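You operate a simulated robot arm through the tools that you are given. There is no shell and no other tool.

Carry out the task below with a simulated robot arm. There is one attempt and no reset: what you move stays moved.

Task
Put things in order on the top of the herb bench. At the end: the beige paper sachet (marked "MINT") from the top of the herb bench is in the white bowl; the white card from the top of the herb bench stands where the beige paper sachet stood; the clear beaker from the top of the herb bench stands where the white card stood; the clear stopper from the top of the herb bench stands on top of the green leaves; whatever was shut is shut again. Leave all else as you found it, and nothing knocked over.

Only the result counts: the job must be done as asked and must still hold three seconds after the hand-in. Knocking over, shifting, dropping, spilling or breaking anything else fails it. Lids that push on must go on centred and level and be pressed home; caps that screw on are set level and turned clockwise until they are tight.

Robot
A 7-joint arm with a two-finger parallel gripper, fixed in place. Base frame: the origin is at the foot of the arm, x ahead of it, y to its left, z up; the work surface is at about z = 0. Units: cm, degrees, N and s.
With the tool pointing down near the work surface it reaches from about 22 to 58 cm from the base axis. Its first joint turns from -66.0 to 66.0 degrees. Payload 2.5 kg.
Tool frame: the origin (TCP) lies between the finger pads and is the grasp point; the fingertips stand 2.3 cm ahead of it; z points along the fingers, y is the line along which they close. Largest opening 9.4 cm; finger width 3.8, thickness 1; the body of the gripper, 5.4 by 9.6 cm, starts 3.9 cm behind the TCP.
Orientation is that of the tool frame in the base frame, as a unit quaternion [w, x, y, z]. With the fingers straight down and closing along the base's y, the tool's x points along the base's -x, its y along +y and its z along -z.

Tools
- The arm moves only by the tool move_arm. Its argument "targets" is a list of rows, each an object (a shift or turn left out is 0, a gripper value left out holds the last) with "fingers": the finger opening in cm, from 0 to 9.4; "dp": the shift along the base's x, y, z in cm, a list of three; "turn": the turn, a rotation vector about the base's x, y, z in degrees, a list of three. In form: [{"fingers": fingers, "dp": [dx, dy, dz], "turn": [rx, ry, rz]}, ...]. A call has 1 to 20 rows; each row shifts and turns the commanded pose from where the row before left it. Each row takes 0.2 s and may step no farther than 5 cm and 8.6 degrees from the row before; otherwise, or with a gripper value out of range, the whole call is refused. Where a pose cannot be reached the arm comes as near as it can. A force on the tool above 40 N (or 10 N above the force at the start of the call, whichever is more), or a blocked arm, ends the call early, and 0.2 s more pass. Each finger travels about 10.8 cm/s and halts on what it meets, pressing with about 37 N; the grip force reading is that of the motor and also rises with nothing between the fingers. The clock runs only during rows and for 0.2 s after the last one: add rows that do not move to give the fingers time. It gives the time, the measured TCP pose, the force on the tool (base axes), the opening and the grip force at its end, in the units of the frame above (readings bear some noise), with the torque about the TCP (base axes, N m) and any sound that the robot's microphone picked up.
- Cameras (640 x 400 px; columns grow to the right, rows downward): "scene" is fixed at [10.11, -40.1, 53.56]; the picture's right is [0.93, -0.38, 0.00], its down [-0.24, -0.60, -0.76] and it looks along [0.29, 0.71, -0.65] (base axes); focal length 234 px, centre (320, 200). "wrist" rides on the gripper at [8.6, 1.6, -7.5] in the tool frame; the picture's right is [-0.18, 0.98, 0.00], its down [-0.58, -0.11, -0.81] and it looks along [-0.79, -0.15, 0.59] (tool axes); focal length 243 px, centre (320, 200). There is no depth. A picture from a camera that has moved, and an enlarged one, comes with that camera's place and axes in the base frame and with its lens.
- camera(camera): a new picture of that camera. The clock stands still meanwhile.
- zoom(camera, box): a new picture of the part [left, top, right, bottom] of that camera's present view, enlarged. The clock stands still meanwhile.
- sign_off(): hands the job in; it is judged then, once.

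Nothing tells you positions but the pictures and the camera data. Unless the task says otherwise, let go and move clear before handing in.

The tools are called after "Request:" as a command line: name --argument value ..., lists and objects as JSON in quotes. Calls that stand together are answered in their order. move_arm: Moves the arm, as the interface text tells. Its arguments: {"type":"object","properties":{"targets":{"type":"array"}},"required":["targets"]} The other tools are called the same way: camera (camera) takes a picture; zoom (camera, box) takes an enlarged picture of a part of a camera's view; sign_off () hands the job in.

At the start:

```text
t: 0.0
position: [40.17, 11.62, 35.21]
tool_rot: [0.0, 0.0, 1.0, 0.0]
wrist_force: [-0.2, -0.2, -0.4]
moment: [-0.04, -0.01, 0.02]
finger_gap: 9.38
grip_force: 0.0
```

scene: 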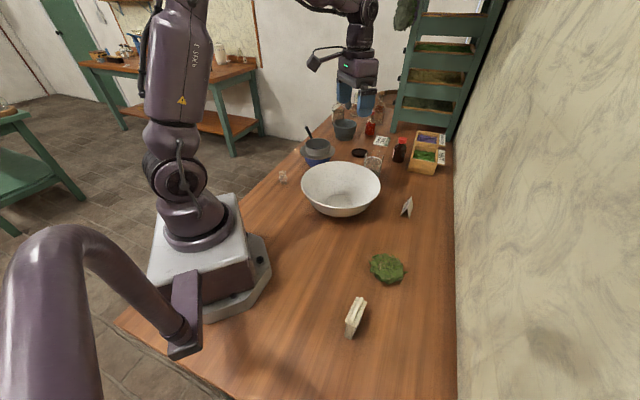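
wrist: 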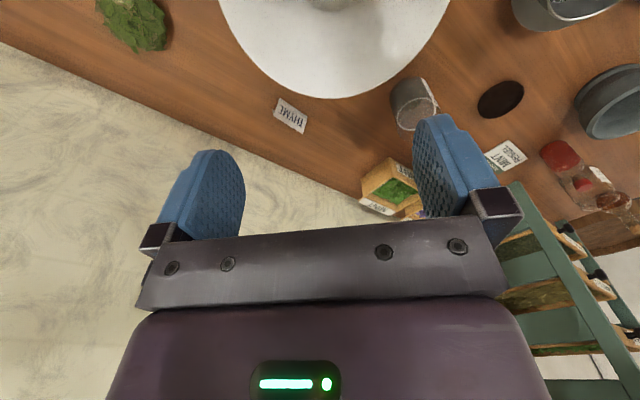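

I see the bench with a large white bowl, green leaves, a beige sachet near the front, a tent-shaped white card right of the bowl, a beaker, and a small clear item left of the bowl. I'll zoom in to identify everything before moving.

Request:
zoom --camera "scene" --box '[260, 80, 460, 220]'

Request:
zoom --camera "scene" --box '[320, 230, 440, 350]'

Request:
zoom --camera "scene" --box '[330, 110, 450, 185]'

Request:
zoom --camera "wrist" --box '[240, 60, 560, 260]'

```text
2.86 times, centred on (360, 150) of scene
camera zoom: at [10.11, -40.1, 53.56], right [0.93, -0.38, 0.0], down [-0.24, -0.6, -0.76], along [0.29, 0.71, -0.65], focal length 668 px, centre (206, 343)
```

zoom: 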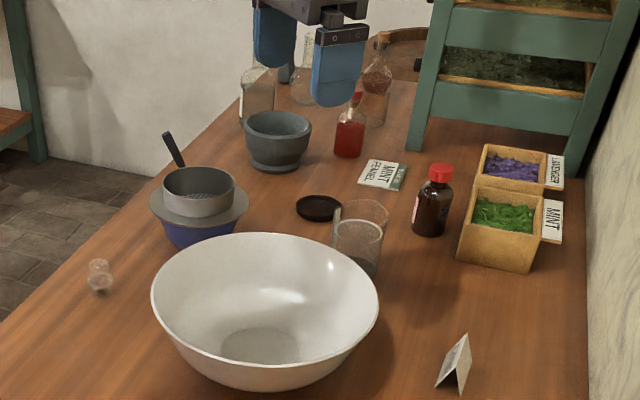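

```text
3.33 times, centred on (380, 290) of scene
camera zoom: at [10.11, -40.1, 53.56], right [0.93, -0.38, 0.0], down [-0.24, -0.6, -0.76], along [0.29, 0.71, -0.65], focal length 779 px, centre (120, -100)
```

zoom: 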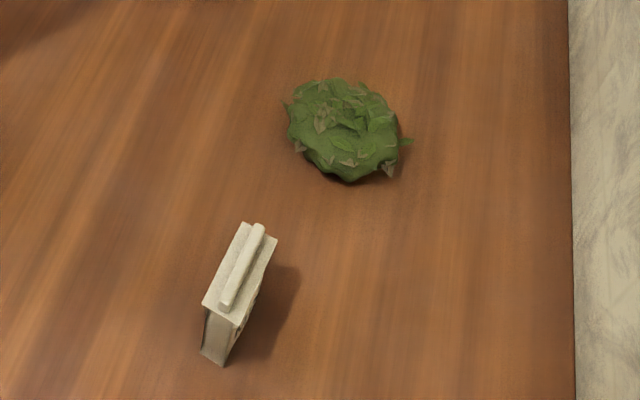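

```text
5.33 times, centred on (390, 148) of scene
camera zoom: at [10.11, -40.1, 53.56], right [0.93, -0.38, 0.0], down [-0.24, -0.6, -0.76], along [0.29, 0.71, -0.65], focal length 1247 px, centre (-53, 480)
```

zoom: 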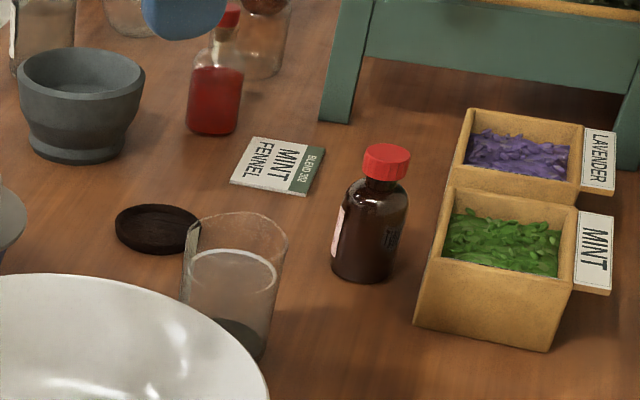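

```text
2.00 times, centred on (400, 160) of wrist
camera zoom: at [31.37, 13.37, 42.7], right [0.18, 0.98, 0.0], down [0.58, -0.11, 0.81], along [0.79, -0.15, -0.59], focal length 485 px, centre (160, 280)
```

zoom: 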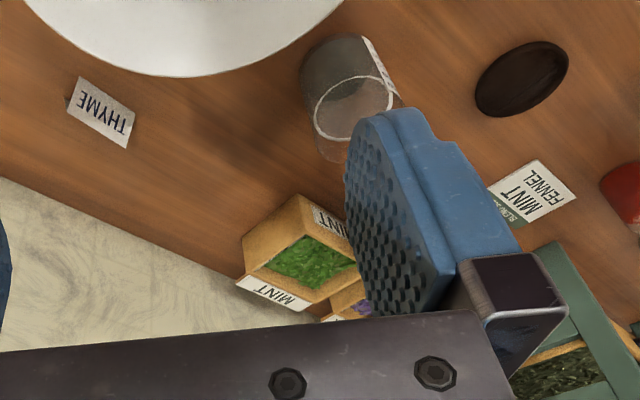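

Request:
zoom --camera "scene" --box '[262, 160, 302, 185]'

Request:
zoom --camera "scene" --box '[350, 140, 400, 185]'

Request:
zoom --camera "scene" --box '[390, 185, 430, 225]'

Request:
zoom --camera "scene" --box '[320, 80, 400, 130]'

```text
16.00 times, centred on (282, 172) of scene
camera zoom: at [10.11, -40.1, 53.56], right [0.93, -0.38, 0.0], down [-0.24, -0.6, -0.76], along [0.29, 0.71, -0.65], focal length 3741 px, centre (928, 640)
```

zoom: 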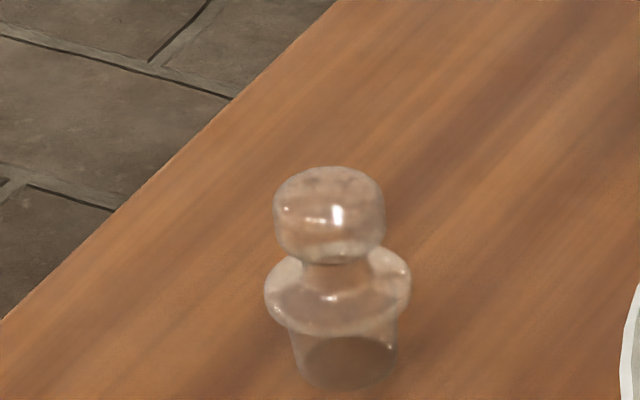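

```text
8.89 times, centred on (375, 162) of scene
camera zoom: at [10.11, -40.1, 53.56], right [0.93, -0.38, 0.0], down [-0.24, -0.6, -0.76], along [0.29, 0.71, -0.65], focal length 2078 px, centre (-169, 533)
```

zoom: 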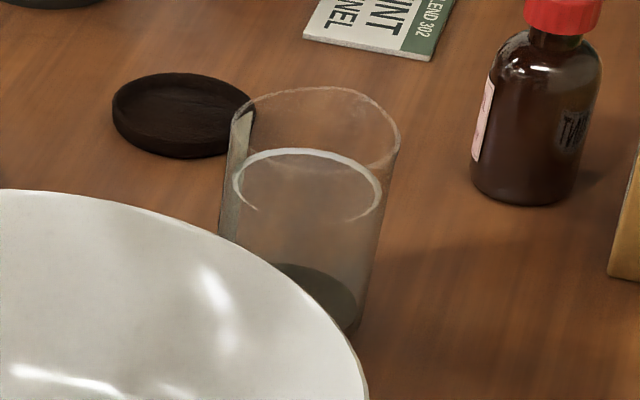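

```text
10.00 times, centred on (410, 205) of scene
camera zoom: at [10.11, -40.1, 53.56], right [0.93, -0.38, 0.0], down [-0.24, -0.6, -0.76], along [0.29, 0.71, -0.65], focal length 2338 px, centre (-580, 150)
```

zoom: 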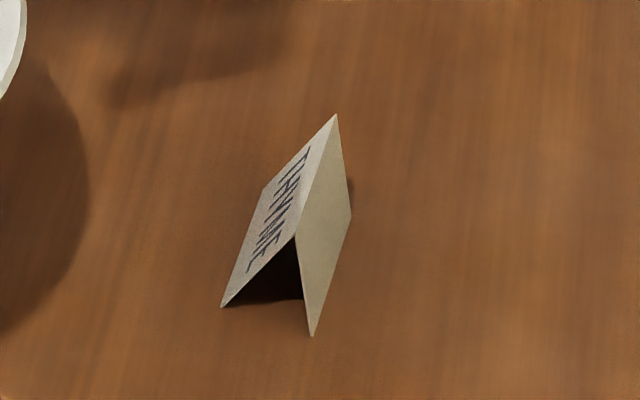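

```text
8.00 times, centred on (360, 105) of scene
camera zoom: at [10.11, -40.1, 53.56], right [0.93, -0.38, 0.0], down [-0.24, -0.6, -0.76], along [0.29, 0.71, -0.65], focal length 1871 px, centre (0, 960)
```

zoom: 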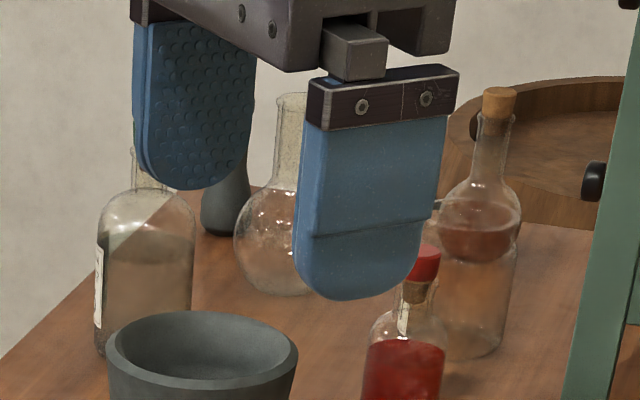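

The card is a tent about 3.8 cm high near (58.7, 2), the beaker (about 7.3 cm wide, 8.6 cm high) is near (60, 26) and seems to hold liquid, the stopper is near (25, 35), and the sachet is near (24.7, -23.3). I'll move above the sachet first and look with the wrist camera.

Request:
move_arm --targets '[{"fingers": 9.4, "dp": [-1.55, -3.49, -1.0], "turn": [0, 0, 4]}, {"dp": [-1.55, -3.49, -1.0], "turn": [0, 0, 4]}, {"dp": [-1.55, -3.49, -1.0], "turn": [0, 0, 4]}, {"dp": [-1.55, -3.49, -1.0], "turn": [0, 0, 4]}, {"dp": [-1.55, -3.49, -1.0], "turn": [0, 0, 4]}, {"dp": [-1.55, -3.49, -1.0], "turn": [0, 0, 4]}, {"dp": [-1.55, -3.49, -1.0], "turn": [0, 0, 4]}, {"dp": [-1.55, -3.49, -1.0], "turn": [0, 0, 4]}, {"dp": [-1.55, -3.49, -1.0], "turn": [0, 0, 4]}, {"dp": [-1.55, -3.49, -1.0], "turn": [0, 0, 4]}, {}]'

```text
t: 2.4
position: [24.56, -23.39, 25.19]
tool_rot: [-0.001, -0.342, 0.94, -0.001]
wrist_force: [-0.5, 0.0, -0.1]
moment: [-0.03, 0.03, 0.01]
finger_gap: 9.41
grip_force: 0.1
```

The arm is now above the sachet area at z≈25. I'll check it with the wrist camera and scene.

Request:
camera --camera "wrist"

Request:
camera --camera "scene"

```text
taken
camera wrist: at [16.76, -27.53, 32.64], right [-0.49, 0.87, 0.0], down [0.52, 0.29, 0.81], along [0.7, 0.4, -0.59], focal length 243 px, centre (320, 200)
```

wrist: 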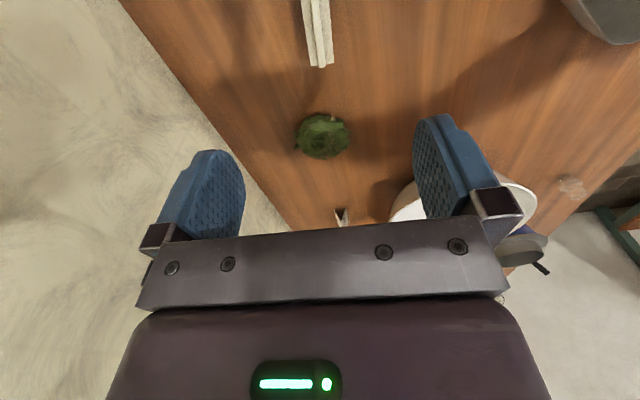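

```text
taken
```

scene: 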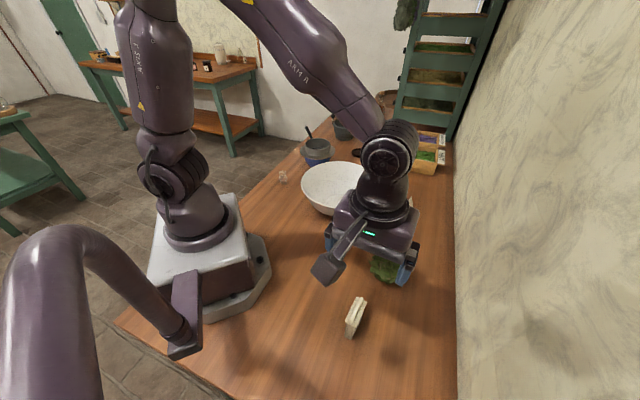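

The sachet is at the top edge of the wrist view, aligned with about 39°. I'll descend to z≈14 for a better aligned view before the grasp.

Request:
move_arm --targets '[{"dp": [0.1, 0, -4]}, {"dp": [0.1, 0.1, -4]}, {"dp": [0, 0.1, -3]}, {}]'

Request:
camera --camera "wrist"

Request:
zoom --camera "scene" --box '[300, 220, 460, 360]'

```text
t: 3.4
position: [24.81, -23.09, 14.26]
tool_rot: [-0.001, -0.342, 0.94, 0.001]
wrist_force: [-1.0, -0.3, 0.2]
moment: [0.01, 0.02, -0.01]
finger_gap: 9.39
grip_force: 0.1
```

```text
taken
camera wrist: at [17.04, -27.39, 21.65], right [-0.49, 0.87, 0.0], down [0.52, 0.29, 0.81], along [0.7, 0.4, -0.59], focal length 243 px, centre (320, 200)
```

wrist: 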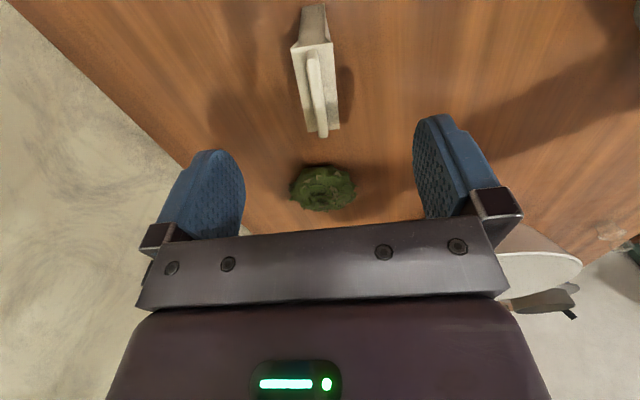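

```text
2.86 times, centred on (380, 290) of scene
camera zoom: at [10.11, -40.1, 53.56], right [0.93, -0.38, 0.0], down [-0.24, -0.6, -0.76], along [0.29, 0.71, -0.65], focal length 668 px, centre (149, -57)
```

zoom: 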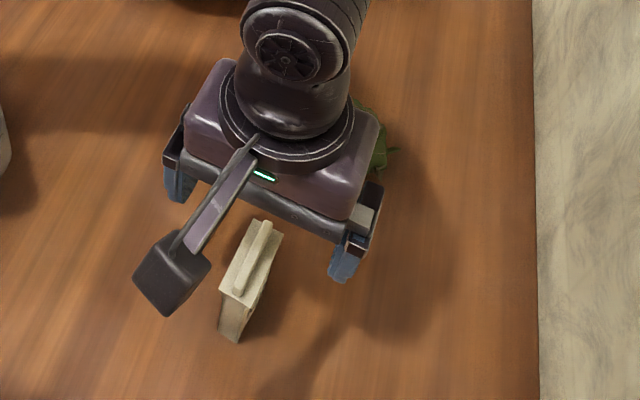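

The sachet centre is near (24.7, -23.1), its long axis at about 37°. I'll trim the yaw, descend to z≈4.5, and close.

Request:
move_arm --targets '[{"dp": [-0.05, 0, -3], "turn": [0, 0, -3]}, {"dp": [0, 0, -3]}, {"dp": [0, 0, -2]}, {"dp": [0, 0, -1.75]}, {}]'

Request:
camera --camera "wrist"

Request:
zoom --camera "scene" --box '[300, 220, 460, 360]'

```text
t: 4.6
position: [24.69, -23.02, 4.44]
tool_rot: [0.0, -0.317, 0.948, -0.001]
wrist_force: [0.7, -0.4, -1.0]
moment: [0.03, 0.0, 0.02]
finger_gap: 9.4
grip_force: 0.1
```

```text
taken
camera wrist: at [16.78, -26.83, 11.87], right [-0.44, 0.9, 0.0], down [0.53, 0.26, 0.81], along [0.72, 0.36, -0.59], focal length 243 px, centre (320, 200)
```

wrist: 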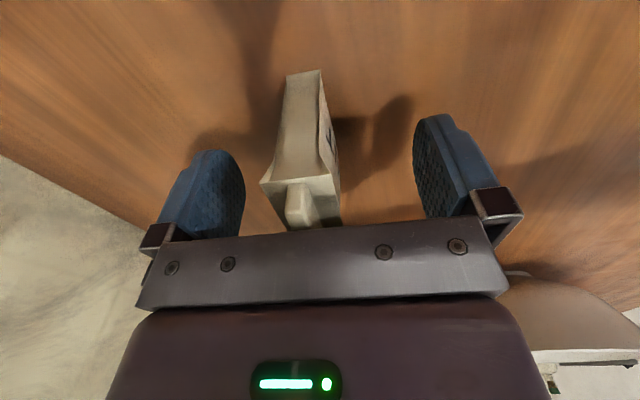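

```text
2.86 times, centred on (380, 290) of scene
camera zoom: at [10.11, -40.1, 53.56], right [0.93, -0.38, 0.0], down [-0.24, -0.6, -0.76], along [0.29, 0.71, -0.65], focal length 668 px, centre (149, -57)
```

zoom: 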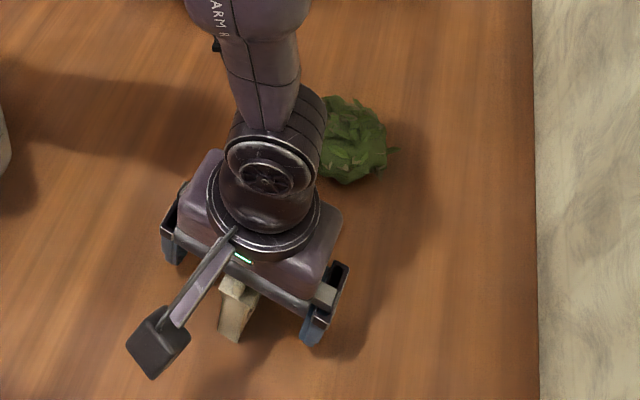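

The fingers straddle the sachet with it nearly centred. Closing now.

Request:
move_arm --targets '[{"fingers": 5}, {"fingers": 3}, {"fingers": 1.5}, {"fingers": 1.0}, {}]'

Request:
camera --camera "wrist"

```text
t: 5.8
position: [24.8, -23.03, 4.37]
tool_rot: [0.0, -0.317, 0.948, 0.001]
wrist_force: [-0.1, 0.4, 0.6]
moment: [-0.02, -0.04, -0.01]
finger_gap: 2.29
grip_force: 37.4
```

```text
taken
camera wrist: at [16.78, -26.82, 11.9], right [-0.44, 0.9, 0.0], down [0.53, 0.26, 0.81], along [0.72, 0.36, -0.59], focal length 243 px, centre (320, 200)
```

wrist: 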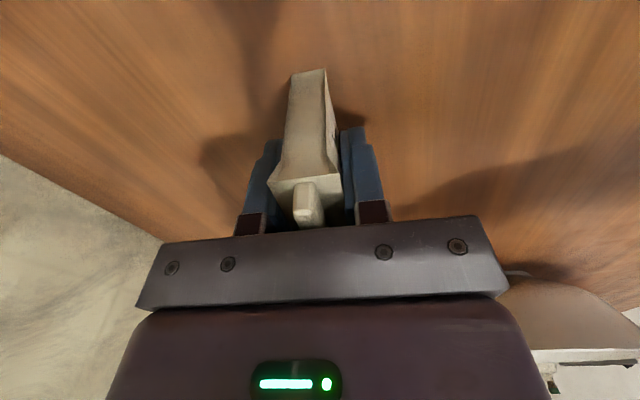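

The sachet is gripped (gap 2.3 cm). I'll lift it well clear and carry it over the bowl centre near (39.3, 13.8).

Request:
move_arm --targets '[{"dp": [0, 0, 3]}, {"dp": [0, 0, 4.5]}, {"dp": [0, 0, 4.5]}, {"dp": [0, 0, 4.5]}, {"dp": [1.0, 2.5, 1]}, {"dp": [1.5, 3.9, 0]}, {"dp": [1.5, 3.9, 0]}, {"dp": [1.5, 3.9, 0]}, {"dp": [1.5, 3.9, 0]}, {"dp": [1.5, 3.9, 0]}, {"dp": [1.5, 3.9, 0]}, {"dp": [1.5, 3.9, 0]}, {"dp": [1.5, 3.9, 0]}, {"dp": [1.5, 3.2, 0]}, {}]'

Request:
camera --camera "wrist"

Request:
camera --camera "scene"

```text
t: 9.0
position: [39.25, 13.81, 22.02]
tool_rot: [0.0, -0.317, 0.948, 0.0]
wrist_force: [0.7, 0.4, -0.4]
moment: [0.04, -0.03, -0.05]
finger_gap: 2.28
grip_force: 37.3
```

```text
taken
camera wrist: at [31.23, 10.02, 29.45], right [-0.44, 0.9, 0.0], down [0.53, 0.26, 0.81], along [0.72, 0.36, -0.59], focal length 243 px, centre (320, 200)
```

wrist: 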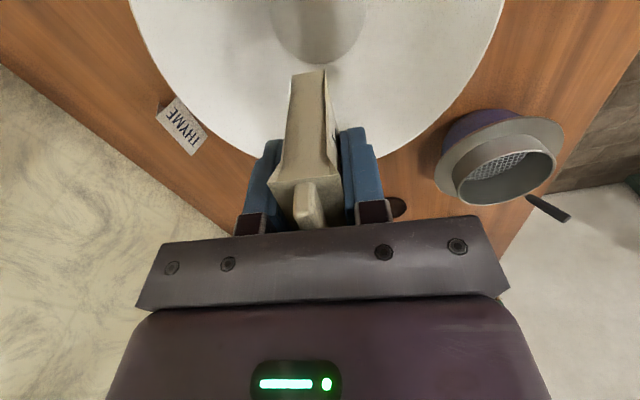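

```text
taken
```

scene: 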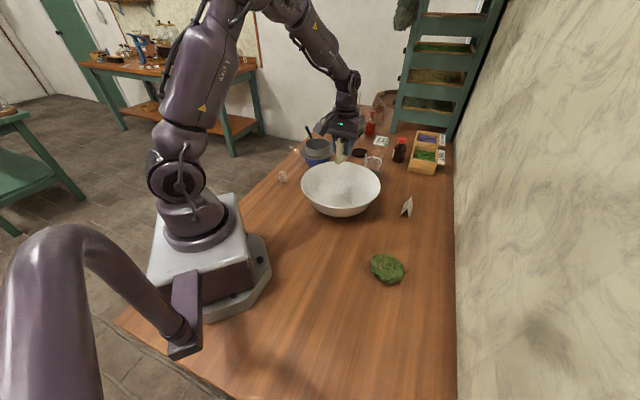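

The sachet is over the bowl centre. Lowering it into the bowl until just above the inner floor.

Request:
move_arm --targets '[{"dp": [-0.2, 0, -4]}, {"dp": [-0.2, 0, -4]}, {"dp": [0, 0, -4]}, {"dp": [0, 0, -2.5]}, {}]'

Request:
camera --camera "wrist"

Request:
zoom --camera "scene" --box '[280, 100, 440, 230]'

```text
t: 10.2
position: [38.92, 14.0, 7.51]
tool_rot: [0.0, -0.317, 0.948, 0.0]
wrist_force: [-0.4, -1.0, -0.7]
moment: [0.02, -0.01, -0.02]
finger_gap: 2.27
grip_force: 37.1
```

```text
taken
camera wrist: at [30.92, 10.08, 14.96], right [-0.44, 0.9, 0.0], down [0.53, 0.26, 0.81], along [0.72, 0.36, -0.59], focal length 243 px, centre (320, 200)
```

wrist: 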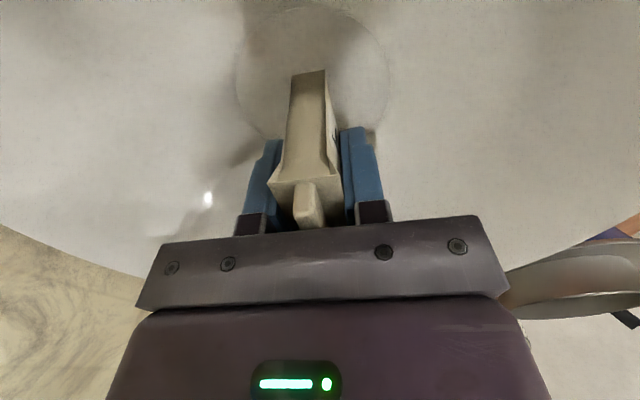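

```text
3.08 times, centred on (360, 165) of scene
camera zoom: at [10.12, -40.1, 53.56], right [0.93, -0.38, 0.0], down [-0.24, -0.6, -0.76], along [0.29, 0.71, -0.65], focal length 720 px, centre (197, 308)
```

zoom: 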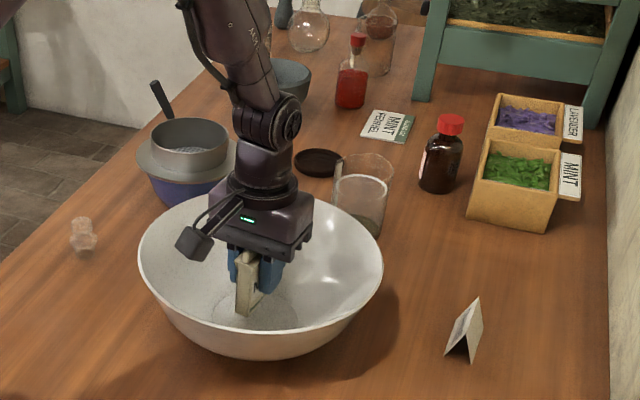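

The sachet hangs above the bowl floor, slightly off centre. I'll shift slightly and lower in small steps, watching the force.

Request:
move_arm --targets '[{"dp": [-0.6, -0.5, 0]}, {"dp": [0, 0, -0.6]}, {"dp": [0, 0, -0.6]}, {}]'

Request:
zoom --camera "scene" --box '[300, 150, 390, 220]'

```text
t: 11.2
position: [38.28, 13.35, 6.34]
tool_rot: [0.0, -0.318, 0.948, 0.0]
wrist_force: [-1.5, 0.5, -0.9]
moment: [-0.02, -0.02, 0.0]
finger_gap: 2.3
grip_force: 37.9
```

```text
5.71 times, centred on (345, 185) of scene
camera zoom: at [10.11, -40.1, 53.56], right [0.93, -0.38, 0.0], down [-0.24, -0.6, -0.76], along [0.29, 0.71, -0.65], focal length 1336 px, centre (177, 286)
```

zoom: 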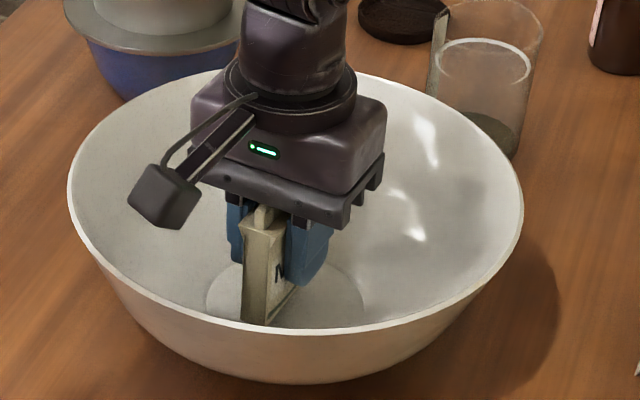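

Request:
move_arm --targets '[{"dp": [0.6, 0.45, 0]}, {"dp": [0, 0, -0.4]}, {"dp": [0, 0, -0.3]}, {}]'

Request:
zoom --camera "scene" --box '[300, 150, 390, 220]'

Request:
camera --camera "wrist"

```text
t: 12.2
position: [38.89, 13.77, 5.69]
tool_rot: [-0.001, -0.318, 0.948, 0.0]
wrist_force: [-0.4, -0.1, -0.1]
moment: [0.03, -0.01, -0.01]
finger_gap: 2.28
grip_force: 36.9
```

```text
5.71 times, centred on (345, 185) of scene
camera zoom: at [10.11, -40.1, 53.56], right [0.93, -0.38, 0.0], down [-0.24, -0.6, -0.76], along [0.29, 0.71, -0.65], focal length 1336 px, centre (177, 286)
```

zoom: 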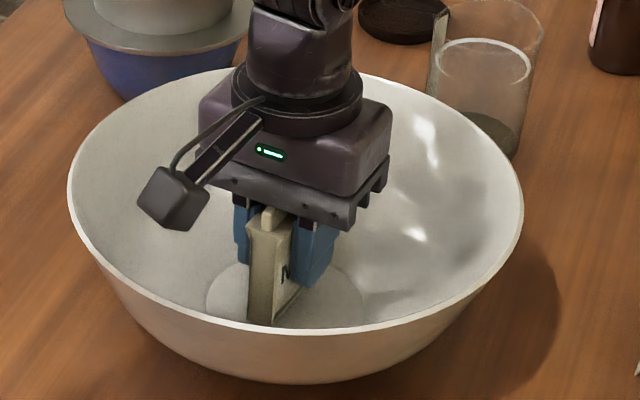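

```text
taken
camera wrist: at [30.92, 10.01, 13.09], right [-0.44, 0.9, 0.0], down [0.53, 0.26, 0.81], along [0.72, 0.36, -0.59], focal length 243 px, centre (320, 200)
```

wrist: 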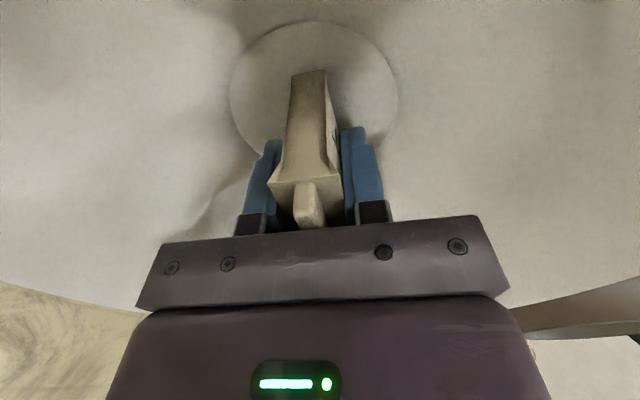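

Request:
move_arm --targets '[{"dp": [0, 0, -0.2]}, {"dp": [0, 0, -0.2]}, {}]'

Request:
zoom --camera "scene" --box '[320, 165, 370, 205]'

```text
t: 13.0
position: [38.77, 13.75, 5.28]
tool_rot: [0.0, -0.317, 0.948, 0.0]
wrist_force: [-1.0, 0.0, 3.2]
moment: [0.05, -0.02, -0.02]
finger_gap: 2.28
grip_force: 37.3
```

```text
10.00 times, centred on (345, 185) of scene
camera zoom: at [10.11, -40.1, 53.56], right [0.93, -0.38, 0.0], down [-0.24, -0.6, -0.76], along [0.29, 0.71, -0.65], focal length 2338 px, centre (70, 350)
```

zoom: 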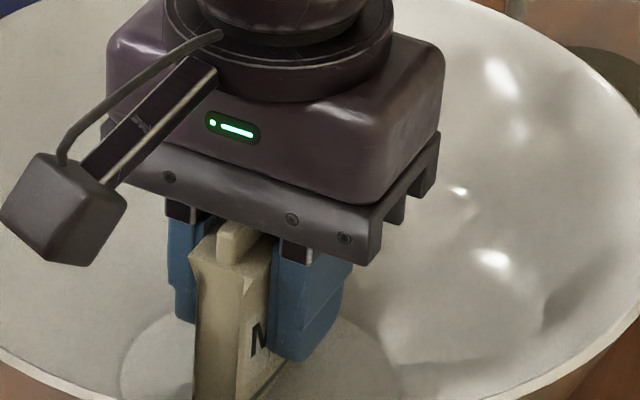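

Light contact (about 3 N), so the sachet is resting on the bowl floor. I'll open gently and rise straight up.

Request:
move_arm --targets '[{"fingers": 2.6}, {"fingers": 3.2}, {"fingers": 4.5}, {}, {"dp": [0, 0, 2]}, {"dp": [0, 0, 3]}, {"dp": [0, 0, 4]}, {"dp": [0, 0, 4]}, {}]'

Request:
camera --camera "wrist"

Request:
zoom --camera "scene" --box '[300, 150, 390, 220]'

```text
t: 15.0
position: [38.81, 13.85, 18.35]
tool_rot: [0.0, -0.317, 0.948, 0.001]
wrist_force: [-0.4, 0.1, 1.2]
moment: [0.04, -0.03, 0.02]
finger_gap: 4.5
grip_force: 0.0
```

```text
taken
camera wrist: at [30.88, 10.07, 25.73], right [-0.44, 0.9, 0.0], down [0.53, 0.26, 0.81], along [0.72, 0.36, -0.59], focal length 243 px, centre (320, 200)
```

wrist: 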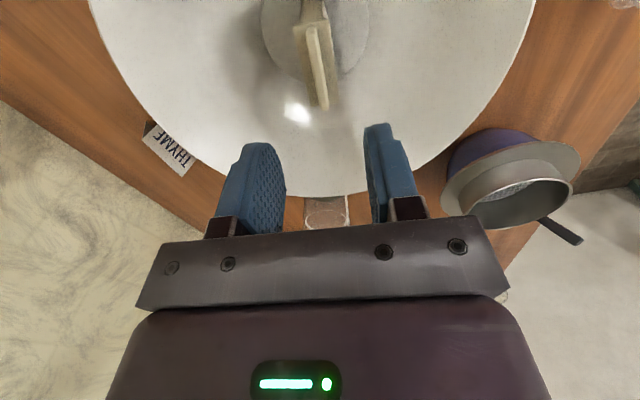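

```text
5.71 times, centred on (345, 185) of scene
camera zoom: at [10.11, -40.1, 53.56], right [0.93, -0.38, 0.0], down [-0.24, -0.6, -0.76], along [0.29, 0.71, -0.65], focal length 1336 px, centre (177, 286)
```

zoom: 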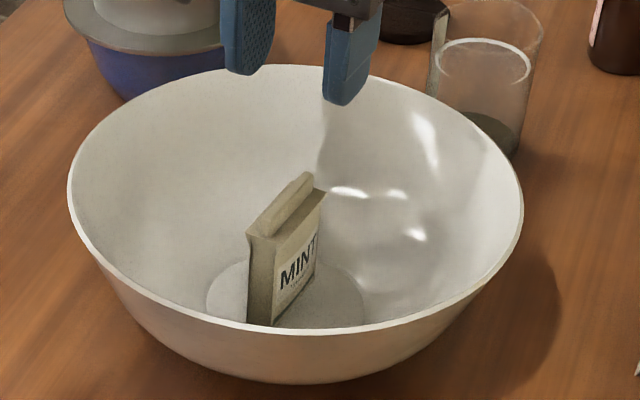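

The sachet stands in the bowl. Next is the card: I'll move to high above it, a bit short, and look.

Request:
move_arm --targets '[{"dp": [3.2, -2.9, 0.5], "fingers": 6}, {"dp": [3.2, -2.9, 0]}, {"dp": [3.2, -2.9, 0]}, {"dp": [3.2, -2.9, 0], "turn": [0, 0, 1]}, {"dp": [3.2, -2.4, 0], "turn": [0, 0, 1]}, {"dp": [0, 0, -2]}, {}]'

Request:
camera --camera "wrist"

Request:
camera --camera "scene"

```text
t: 16.6
position: [55.0, -0.09, 16.66]
tool_rot: [0.0, -0.333, 0.943, 0.0]
wrist_force: [-0.6, -0.4, 0.2]
moment: [0.01, 0.0, -0.01]
finger_gap: 6.0
grip_force: 0.0
```

```text
taken
camera wrist: at [47.19, -4.17, 24.19], right [-0.48, 0.88, 0.0], down [0.52, 0.28, 0.81], along [0.71, 0.38, -0.59], focal length 243 px, centre (320, 200)
```

wrist: 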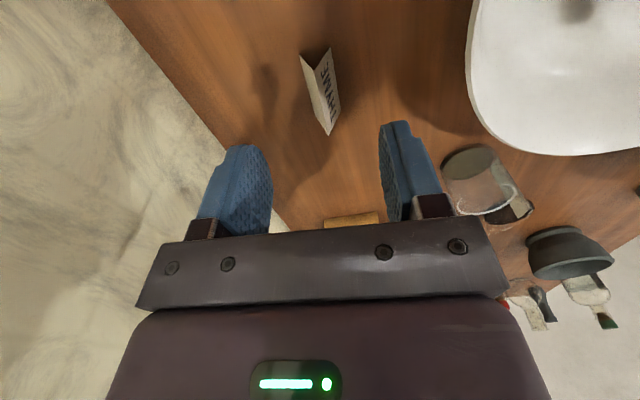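

```text
taken
```

scene: 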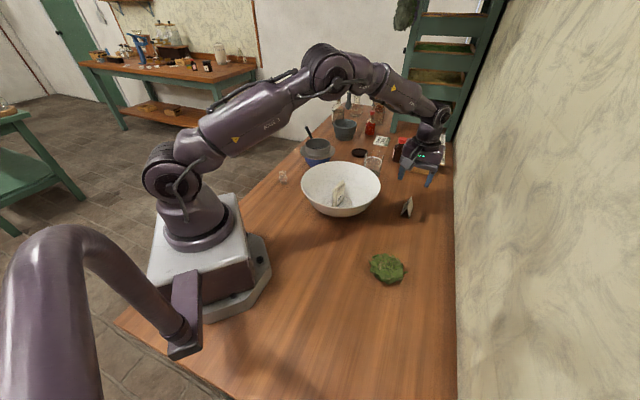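

Request:
zoom --camera "wrist" --box '[270, 30, 390, 150]'

Request:
zoom --camera "wrist" --box '[420, 130, 540, 230]'

```text
3.33 times, centred on (330, 90) of wrist
camera zoom: at [47.19, -4.17, 24.19], right [-0.48, 0.88, 0.0], down [0.52, 0.28, 0.81], along [0.71, 0.38, -0.59], focal length 809 px, centre (287, 567)
```

zoom: 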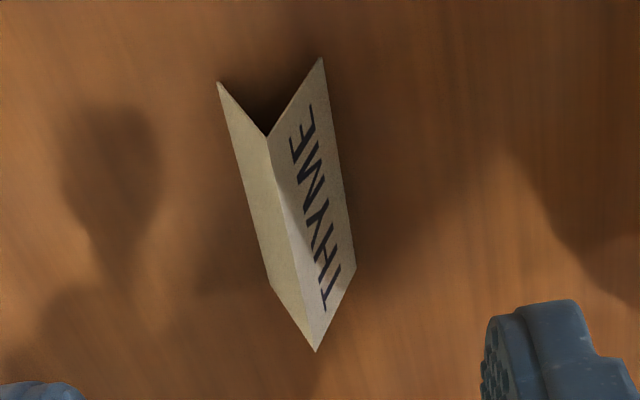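

```text
4.00 times, centred on (480, 180) of wrist
camera zoom: at [47.19, -4.17, 24.19], right [-0.48, 0.88, 0.0], down [0.52, 0.28, 0.81], along [0.71, 0.38, -0.59], focal length 970 px, centre (-320, 280)
```

zoom: 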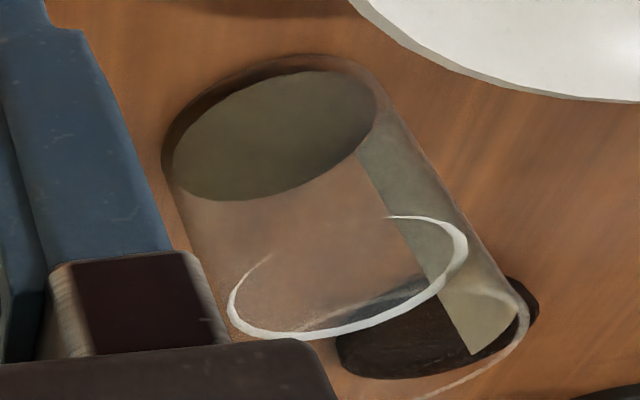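

The card centre is at about (58.6, 2.1), ridge at 40°, 3.75 cm high and 6.6 cm long. I'll align over it and descend partway to check that the reach holds.

Request:
move_arm --targets '[{"dp": [1.8, 1.1, -1.5], "turn": [0, 0, 1]}, {"dp": [1.8, 1.1, -2.5]}, {"dp": [0, 0, -4]}, {}]'

Request:
camera --camera "wrist"

Request:
zoom --camera "scene" --box '[370, 130, 460, 230]'

```text
t: 17.6
position: [58.46, 2.14, 8.61]
tool_rot: [0.001, -0.341, 0.94, 0.001]
wrist_force: [0.2, -0.3, -0.3]
moment: [0.02, -0.01, 0.0]
finger_gap: 5.97
grip_force: 0.0
```

```text
taken
camera wrist: at [50.62, -2.05, 16.04], right [-0.49, 0.87, 0.0], down [0.51, 0.29, 0.81], along [0.7, 0.4, -0.59], focal length 243 px, centre (320, 200)
```

wrist: 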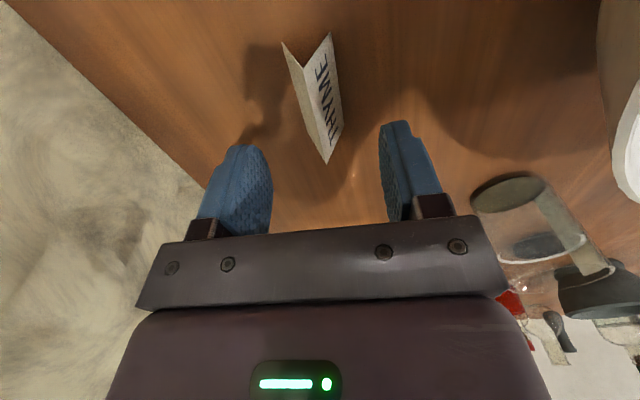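

```text
4.00 times, centred on (415, 180) of scene
camera zoom: at [10.12, -40.1, 53.56], right [0.93, -0.38, 0.0], down [-0.24, -0.6, -0.76], along [0.29, 0.71, -0.65], focal length 935 px, centre (-60, 280)
```

zoom: 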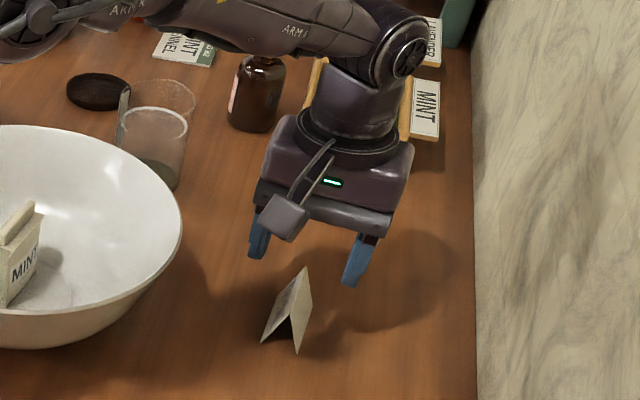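

Reach is fine. Descending straddling the card, to near table level.

Request:
move_arm --targets '[{"dp": [0.1, 0, -3]}, {"dp": [0, 0, -2]}, {}]'

Request:
camera --camera "wrist"

Request:
zoom --camera "scene" --box '[380, 165, 440, 225]'

```text
t: 18.4
position: [58.59, 2.01, 3.53]
tool_rot: [0.0, -0.342, 0.94, 0.0]
wrist_force: [0.4, 0.3, -0.6]
moment: [-0.01, 0.01, -0.01]
finger_gap: 5.99
grip_force: 0.1
```

```text
taken
camera wrist: at [50.75, -2.2, 11.06], right [-0.49, 0.87, 0.0], down [0.52, 0.29, 0.81], along [0.7, 0.4, -0.59], focal length 243 px, centre (320, 200)
```

wrist: 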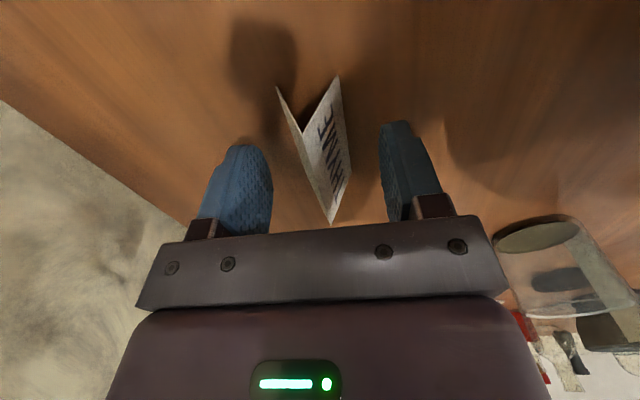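

```text
6.67 times, centred on (410, 195) of scene
camera zoom: at [10.11, -40.1, 53.56], right [0.93, -0.38, 0.0], down [-0.24, -0.6, -0.76], along [0.29, 0.71, -0.65], focal length 1559 px, centre (-280, 233)
```

zoom: 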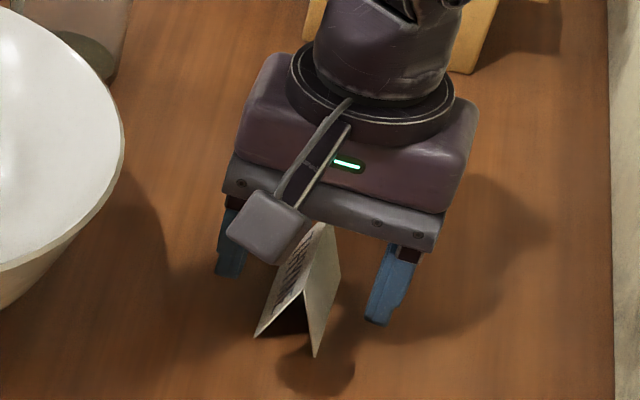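

Request:
move_arm --targets '[{"dp": [0, 0.1, -0.6]}, {"dp": [0, 0, -0.4]}, {}, {"fingers": 4.5}, {"fingers": 3.5}, {"fingers": 3.0}, {"fingers": 2.5}, {}]'

Request:
camera --camera "wrist"

Request:
zoom --camera "scene" --box '[380, 165, 440, 225]'

```text
t: 20.2
position: [58.56, 2.13, 2.62]
tool_rot: [0.0, -0.341, 0.94, 0.001]
wrist_force: [0.6, -0.2, 0.2]
moment: [-0.03, 0.0, 0.0]
finger_gap: 2.59
grip_force: 11.2
```

```text
taken
camera wrist: at [50.77, -2.12, 10.12], right [-0.49, 0.87, 0.0], down [0.52, 0.29, 0.81], along [0.7, 0.4, -0.59], focal length 243 px, centre (320, 200)
```

wrist: 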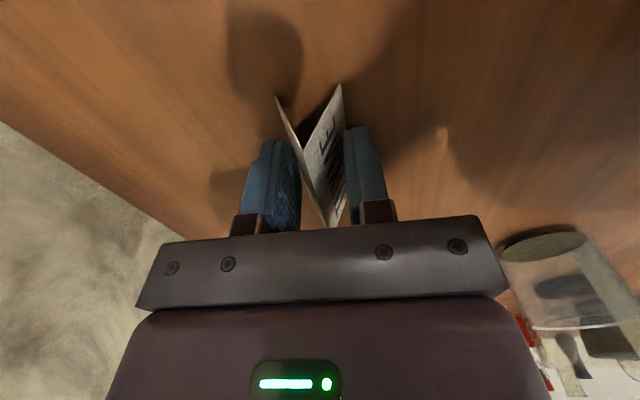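

```text
6.67 times, centred on (410, 195) of scene
camera zoom: at [10.11, -40.1, 53.56], right [0.93, -0.38, 0.0], down [-0.24, -0.6, -0.76], along [0.29, 0.71, -0.65], focal length 1559 px, centre (-280, 233)
```

zoom: 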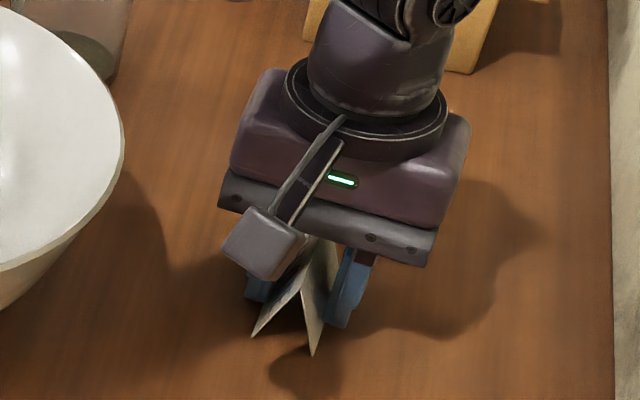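

The pads have contacted the card's lower panels (gap 2.59). I'll firm the grip a little and lift slowly to check it holds.

Request:
move_arm --targets '[{"fingers": 2.3}, {}, {"dp": [0, 0, 0.5]}, {"dp": [0, 0, 1.0]}, {"dp": [0, 0, 1.5]}, {}]'

Request:
camera --camera "wrist"

Request:
zoom --camera "scene" --box '[380, 165, 440, 225]'

```text
t: 21.6
position: [58.7, 2.02, 5.8]
tool_rot: [0.0, -0.342, 0.94, 0.0]
wrist_force: [0.5, -0.2, 0.4]
moment: [-0.03, -0.02, 0.03]
finger_gap: 2.41
grip_force: 22.4
```

```text
taken
camera wrist: at [50.84, -2.2, 13.19], right [-0.49, 0.87, 0.0], down [0.52, 0.29, 0.81], along [0.7, 0.4, -0.59], focal length 243 px, centre (320, 200)
```

wrist: 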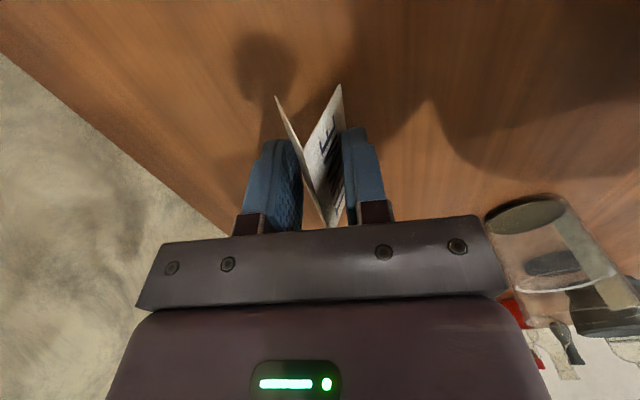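

```text
6.67 times, centred on (410, 195) of scene
camera zoom: at [10.11, -40.1, 53.56], right [0.93, -0.38, 0.0], down [-0.24, -0.6, -0.76], along [0.29, 0.71, -0.65], focal length 1559 px, centre (-280, 233)
```

zoom: 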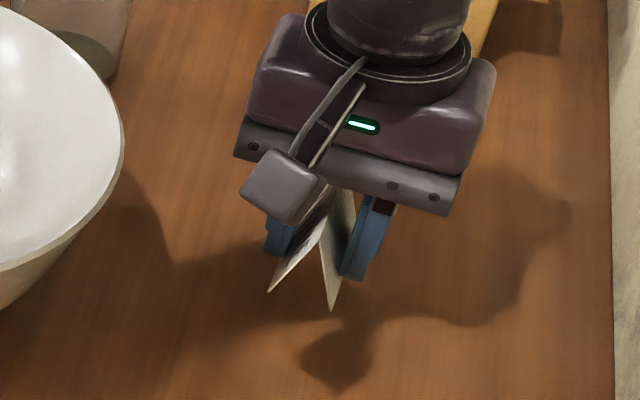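

The card is held firmly and level. I'll raise it and carry it to the sachet's old spot at about (24.75, -23.15).

Request:
move_arm --targets '[{"dp": [0, 0, 3]}, {"dp": [-1.5, -1.1, 3.5]}, {"dp": [-3.3, -2.45, 1]}, {"dp": [-3.3, -2.45, 0]}, {"dp": [-3.3, -2.45, 0]}, {"dp": [-3.3, -2.45, 0]}, {"dp": [-3.3, -2.45, 0], "turn": [0, 0, -1]}, {"dp": [-3.3, -2.45, 0], "turn": [0, 0, -1]}, {"dp": [-3.3, -2.45, 0], "turn": [0, 0, -1]}, {"dp": [-3.3, -2.45, 0]}, {"dp": [-3.3, -2.45, 0]}, {"dp": [-2.75, -2.0, 0]}, {}]'

Request:
camera --camera "wrist"

Request:
camera --camera "scene"

```text
t: 24.4
position: [24.76, -22.95, 13.22]
tool_rot: [0.0, -0.318, 0.948, 0.0]
wrist_force: [-0.4, 0.4, 0.2]
moment: [-0.01, 0.0, 0.05]
finger_gap: 2.41
grip_force: 23.0
```

```text
taken
camera wrist: at [16.71, -26.7, 20.66], right [-0.44, 0.9, 0.0], down [0.53, 0.26, 0.81], along [0.72, 0.36, -0.59], focal length 243 px, centre (320, 200)
```

wrist: 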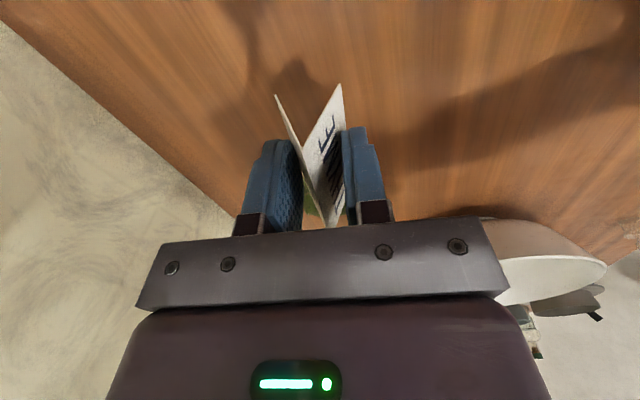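

```text
taken
```

scene: 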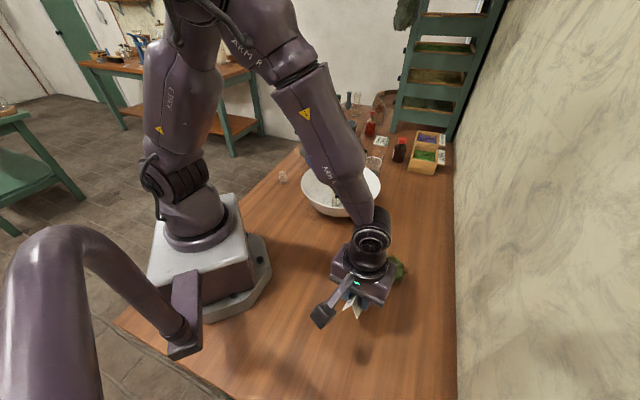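

The card is over the spot. Lowering to just above the table, then checking.

Request:
move_arm --targets '[{"dp": [0, -0.15, -4]}, {"dp": [0, 0, -4]}, {"dp": [0, 0, -1.8]}, {"dp": [0, 0, -0.3]}, {}]'

Request:
zoom --camera "scene" --box '[310, 250, 410, 350]'

Request:
camera --camera "wrist"

```text
t: 25.6
position: [24.62, -23.19, 3.2]
tool_rot: [0.001, -0.317, 0.948, 0.0]
wrist_force: [0.1, 0.4, 0.2]
moment: [0.04, -0.01, 0.02]
finger_gap: 2.38
grip_force: 23.0
```

```text
4.00 times, centred on (360, 300) of scene
camera zoom: at [10.11, -40.1, 53.56], right [0.93, -0.38, 0.0], down [-0.24, -0.6, -0.76], along [0.29, 0.71, -0.65], focal length 935 px, centre (160, -200)
```

zoom: 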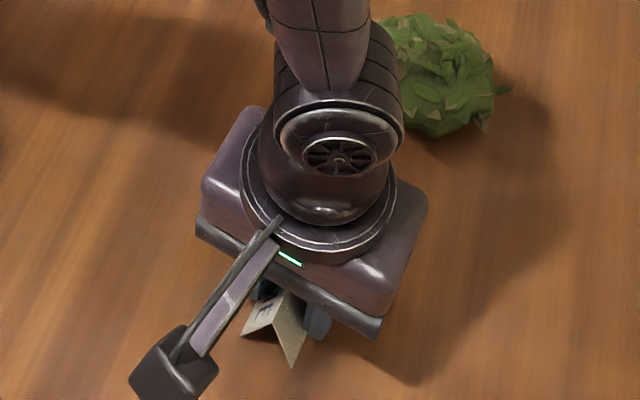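

```text
taken
camera wrist: at [16.7, -27.02, 10.63], right [-0.44, 0.9, 0.0], down [0.53, 0.26, 0.81], along [0.72, 0.36, -0.59], focal length 243 px, centre (320, 200)
```

wrist: 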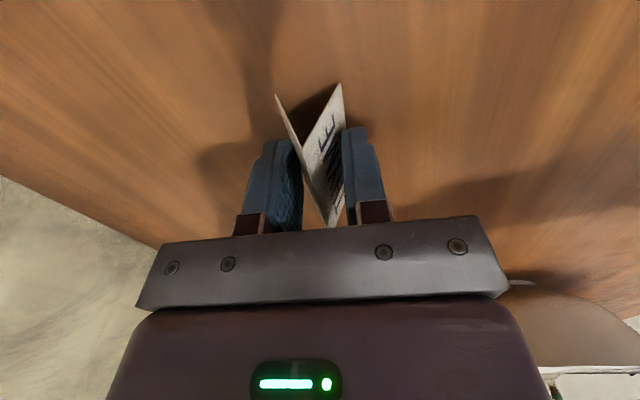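

Request:
move_arm --targets '[{"dp": [0.1, 0, -0.2]}, {"dp": [0, 0, -0.15]}, {}]'

Request:
zoom --camera "wrist" --box '[240, 60, 400, 240]'

```text
t: 26.4
position: [24.81, -23.16, 2.75]
tool_rot: [0.0, -0.318, 0.948, 0.0]
wrist_force: [-0.4, 0.4, 1.7]
moment: [-0.01, -0.04, 0.01]
finger_gap: 2.48
grip_force: 11.7
```

```text
2.22 times, centred on (320, 150) of wrist
camera zoom: at [16.74, -26.96, 10.26], right [-0.44, 0.9, 0.0], down [0.53, 0.26, 0.81], along [0.72, 0.36, -0.59], focal length 539 px, centre (320, 311)
```

zoom: 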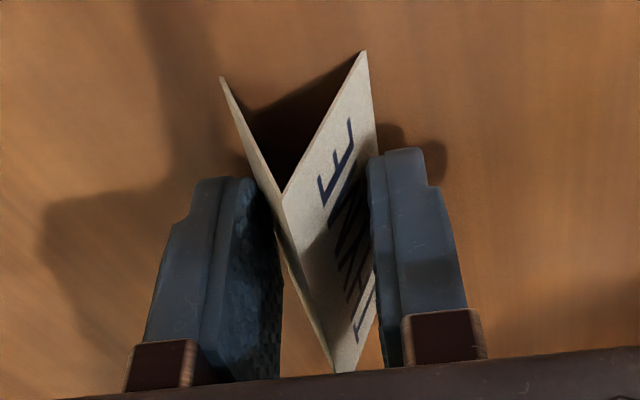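

The card now touches the table (grip reading changed, small upward force). I'll open evenly and rise.

Request:
move_arm --targets '[{"fingers": 2.7}, {"fingers": 3.2}, {"fingers": 4.2}, {"fingers": 6}, {}, {"dp": [0, 0, 1.5]}, {"dp": [0, 0, 2.5]}, {"dp": [0, 0, 4]}, {"dp": [0, 0, 4]}, {}]'

Request:
camera --camera "wrist"

Request:
zoom --camera "scene" --box '[310, 240, 430, 360]'

```text
t: 28.6
position: [24.83, -23.11, 14.62]
tool_rot: [0.001, -0.317, 0.948, 0.0]
wrist_force: [-0.3, -0.2, 0.2]
moment: [-0.03, 0.04, 0.01]
finger_gap: 6.01
grip_force: 0.1
```

```text
taken
camera wrist: at [16.76, -26.96, 22.16], right [-0.44, 0.9, 0.0], down [0.53, 0.26, 0.81], along [0.72, 0.36, -0.59], focal length 243 px, centre (320, 200)
```

wrist: 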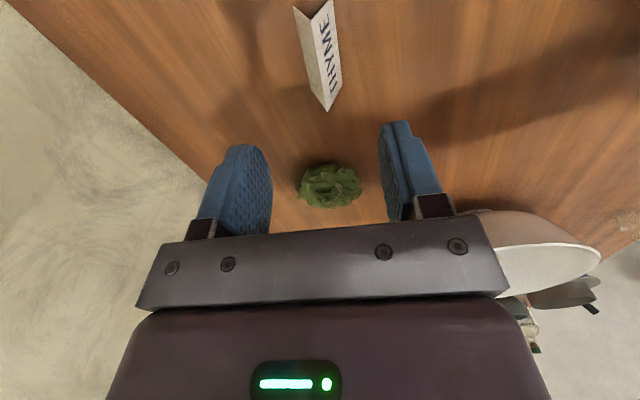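

```text
3.33 times, centred on (370, 300) of scene
camera zoom: at [10.11, -40.1, 53.56], right [0.93, -0.38, 0.0], down [-0.24, -0.6, -0.76], along [0.29, 0.71, -0.65], focal length 779 px, centre (153, -133)
```

zoom: 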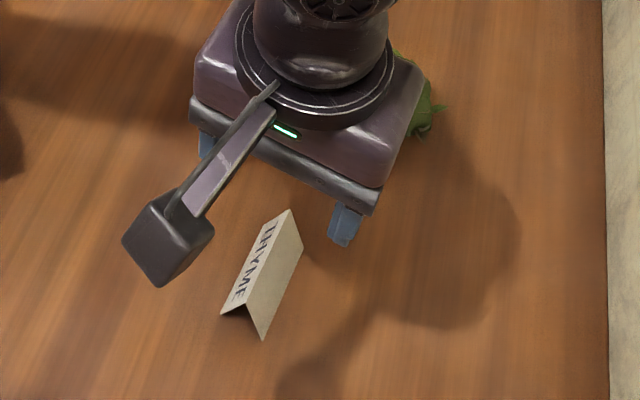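

The card stands on the sachet's spot. Next is the beaker near (58.6, 25.3); I'll travel high over the bowl, rotate the tool back to about yaw -5°, and see how far the arm reaches.

Request:
move_arm --targets '[{"dp": [0, 0, 4], "fingers": 9.4}, {"dp": [1.5, 2, 3], "turn": [0, 0, -3]}, {"dp": [2.5, 3.6, 0], "turn": [0, 0, -3.5]}, {"dp": [2.5, 3.6, 0], "turn": [0, 0, -3.5]}, {"dp": [2.5, 3.6, 0], "turn": [0, 0, -3.5]}, {"dp": [2.5, 3.6, 0], "turn": [0, 0, -3.5]}, {"dp": [2.5, 3.6, 0], "turn": [0, 0, -3.5]}, {"dp": [2.5, 3.6, 0], "turn": [0, 0, -3.5]}, {"dp": [2.5, 3.6, 0], "turn": [0, 0, -3.5]}, {"dp": [2.5, 3.6, 0], "turn": [0, 0, -3.5]}, {"dp": [2.5, 3.6, 0], "turn": [0, 0, -3.5]}, {"dp": [2.5, 3.6, 0], "turn": [0, 0, -3.5]}, {"dp": [2.0, 3.2, 0], "turn": [0, 0, -3.5]}, {}]'

Request:
camera --camera "wrist"

Request:
camera --camera "scene"

```text
t: 31.6
position: [53.26, 17.91, 21.68]
tool_rot: [0.0, 0.041, 0.999, 0.0]
wrist_force: [-0.4, 0.0, -0.2]
moment: [0.02, 0.02, 0.01]
finger_gap: 9.41
grip_force: 0.0
```

```text
taken
camera wrist: at [44.75, 20.41, 29.17], right [0.26, 0.97, 0.0], down [0.57, -0.15, 0.81], along [0.78, -0.21, -0.59], focal length 243 px, centre (320, 200)
```

wrist: 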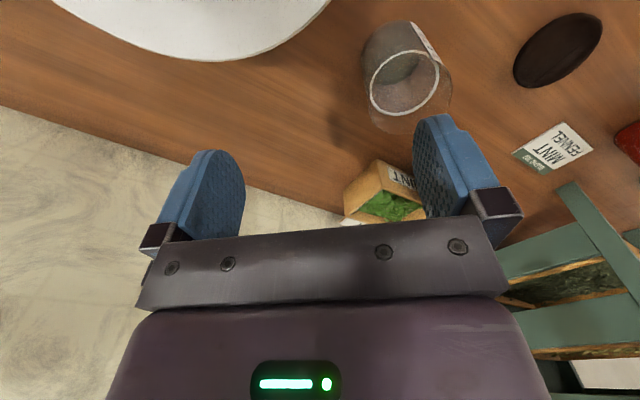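

```text
taken
```

scene: 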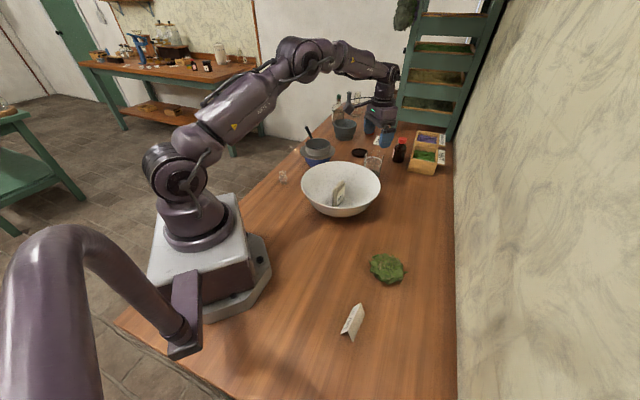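

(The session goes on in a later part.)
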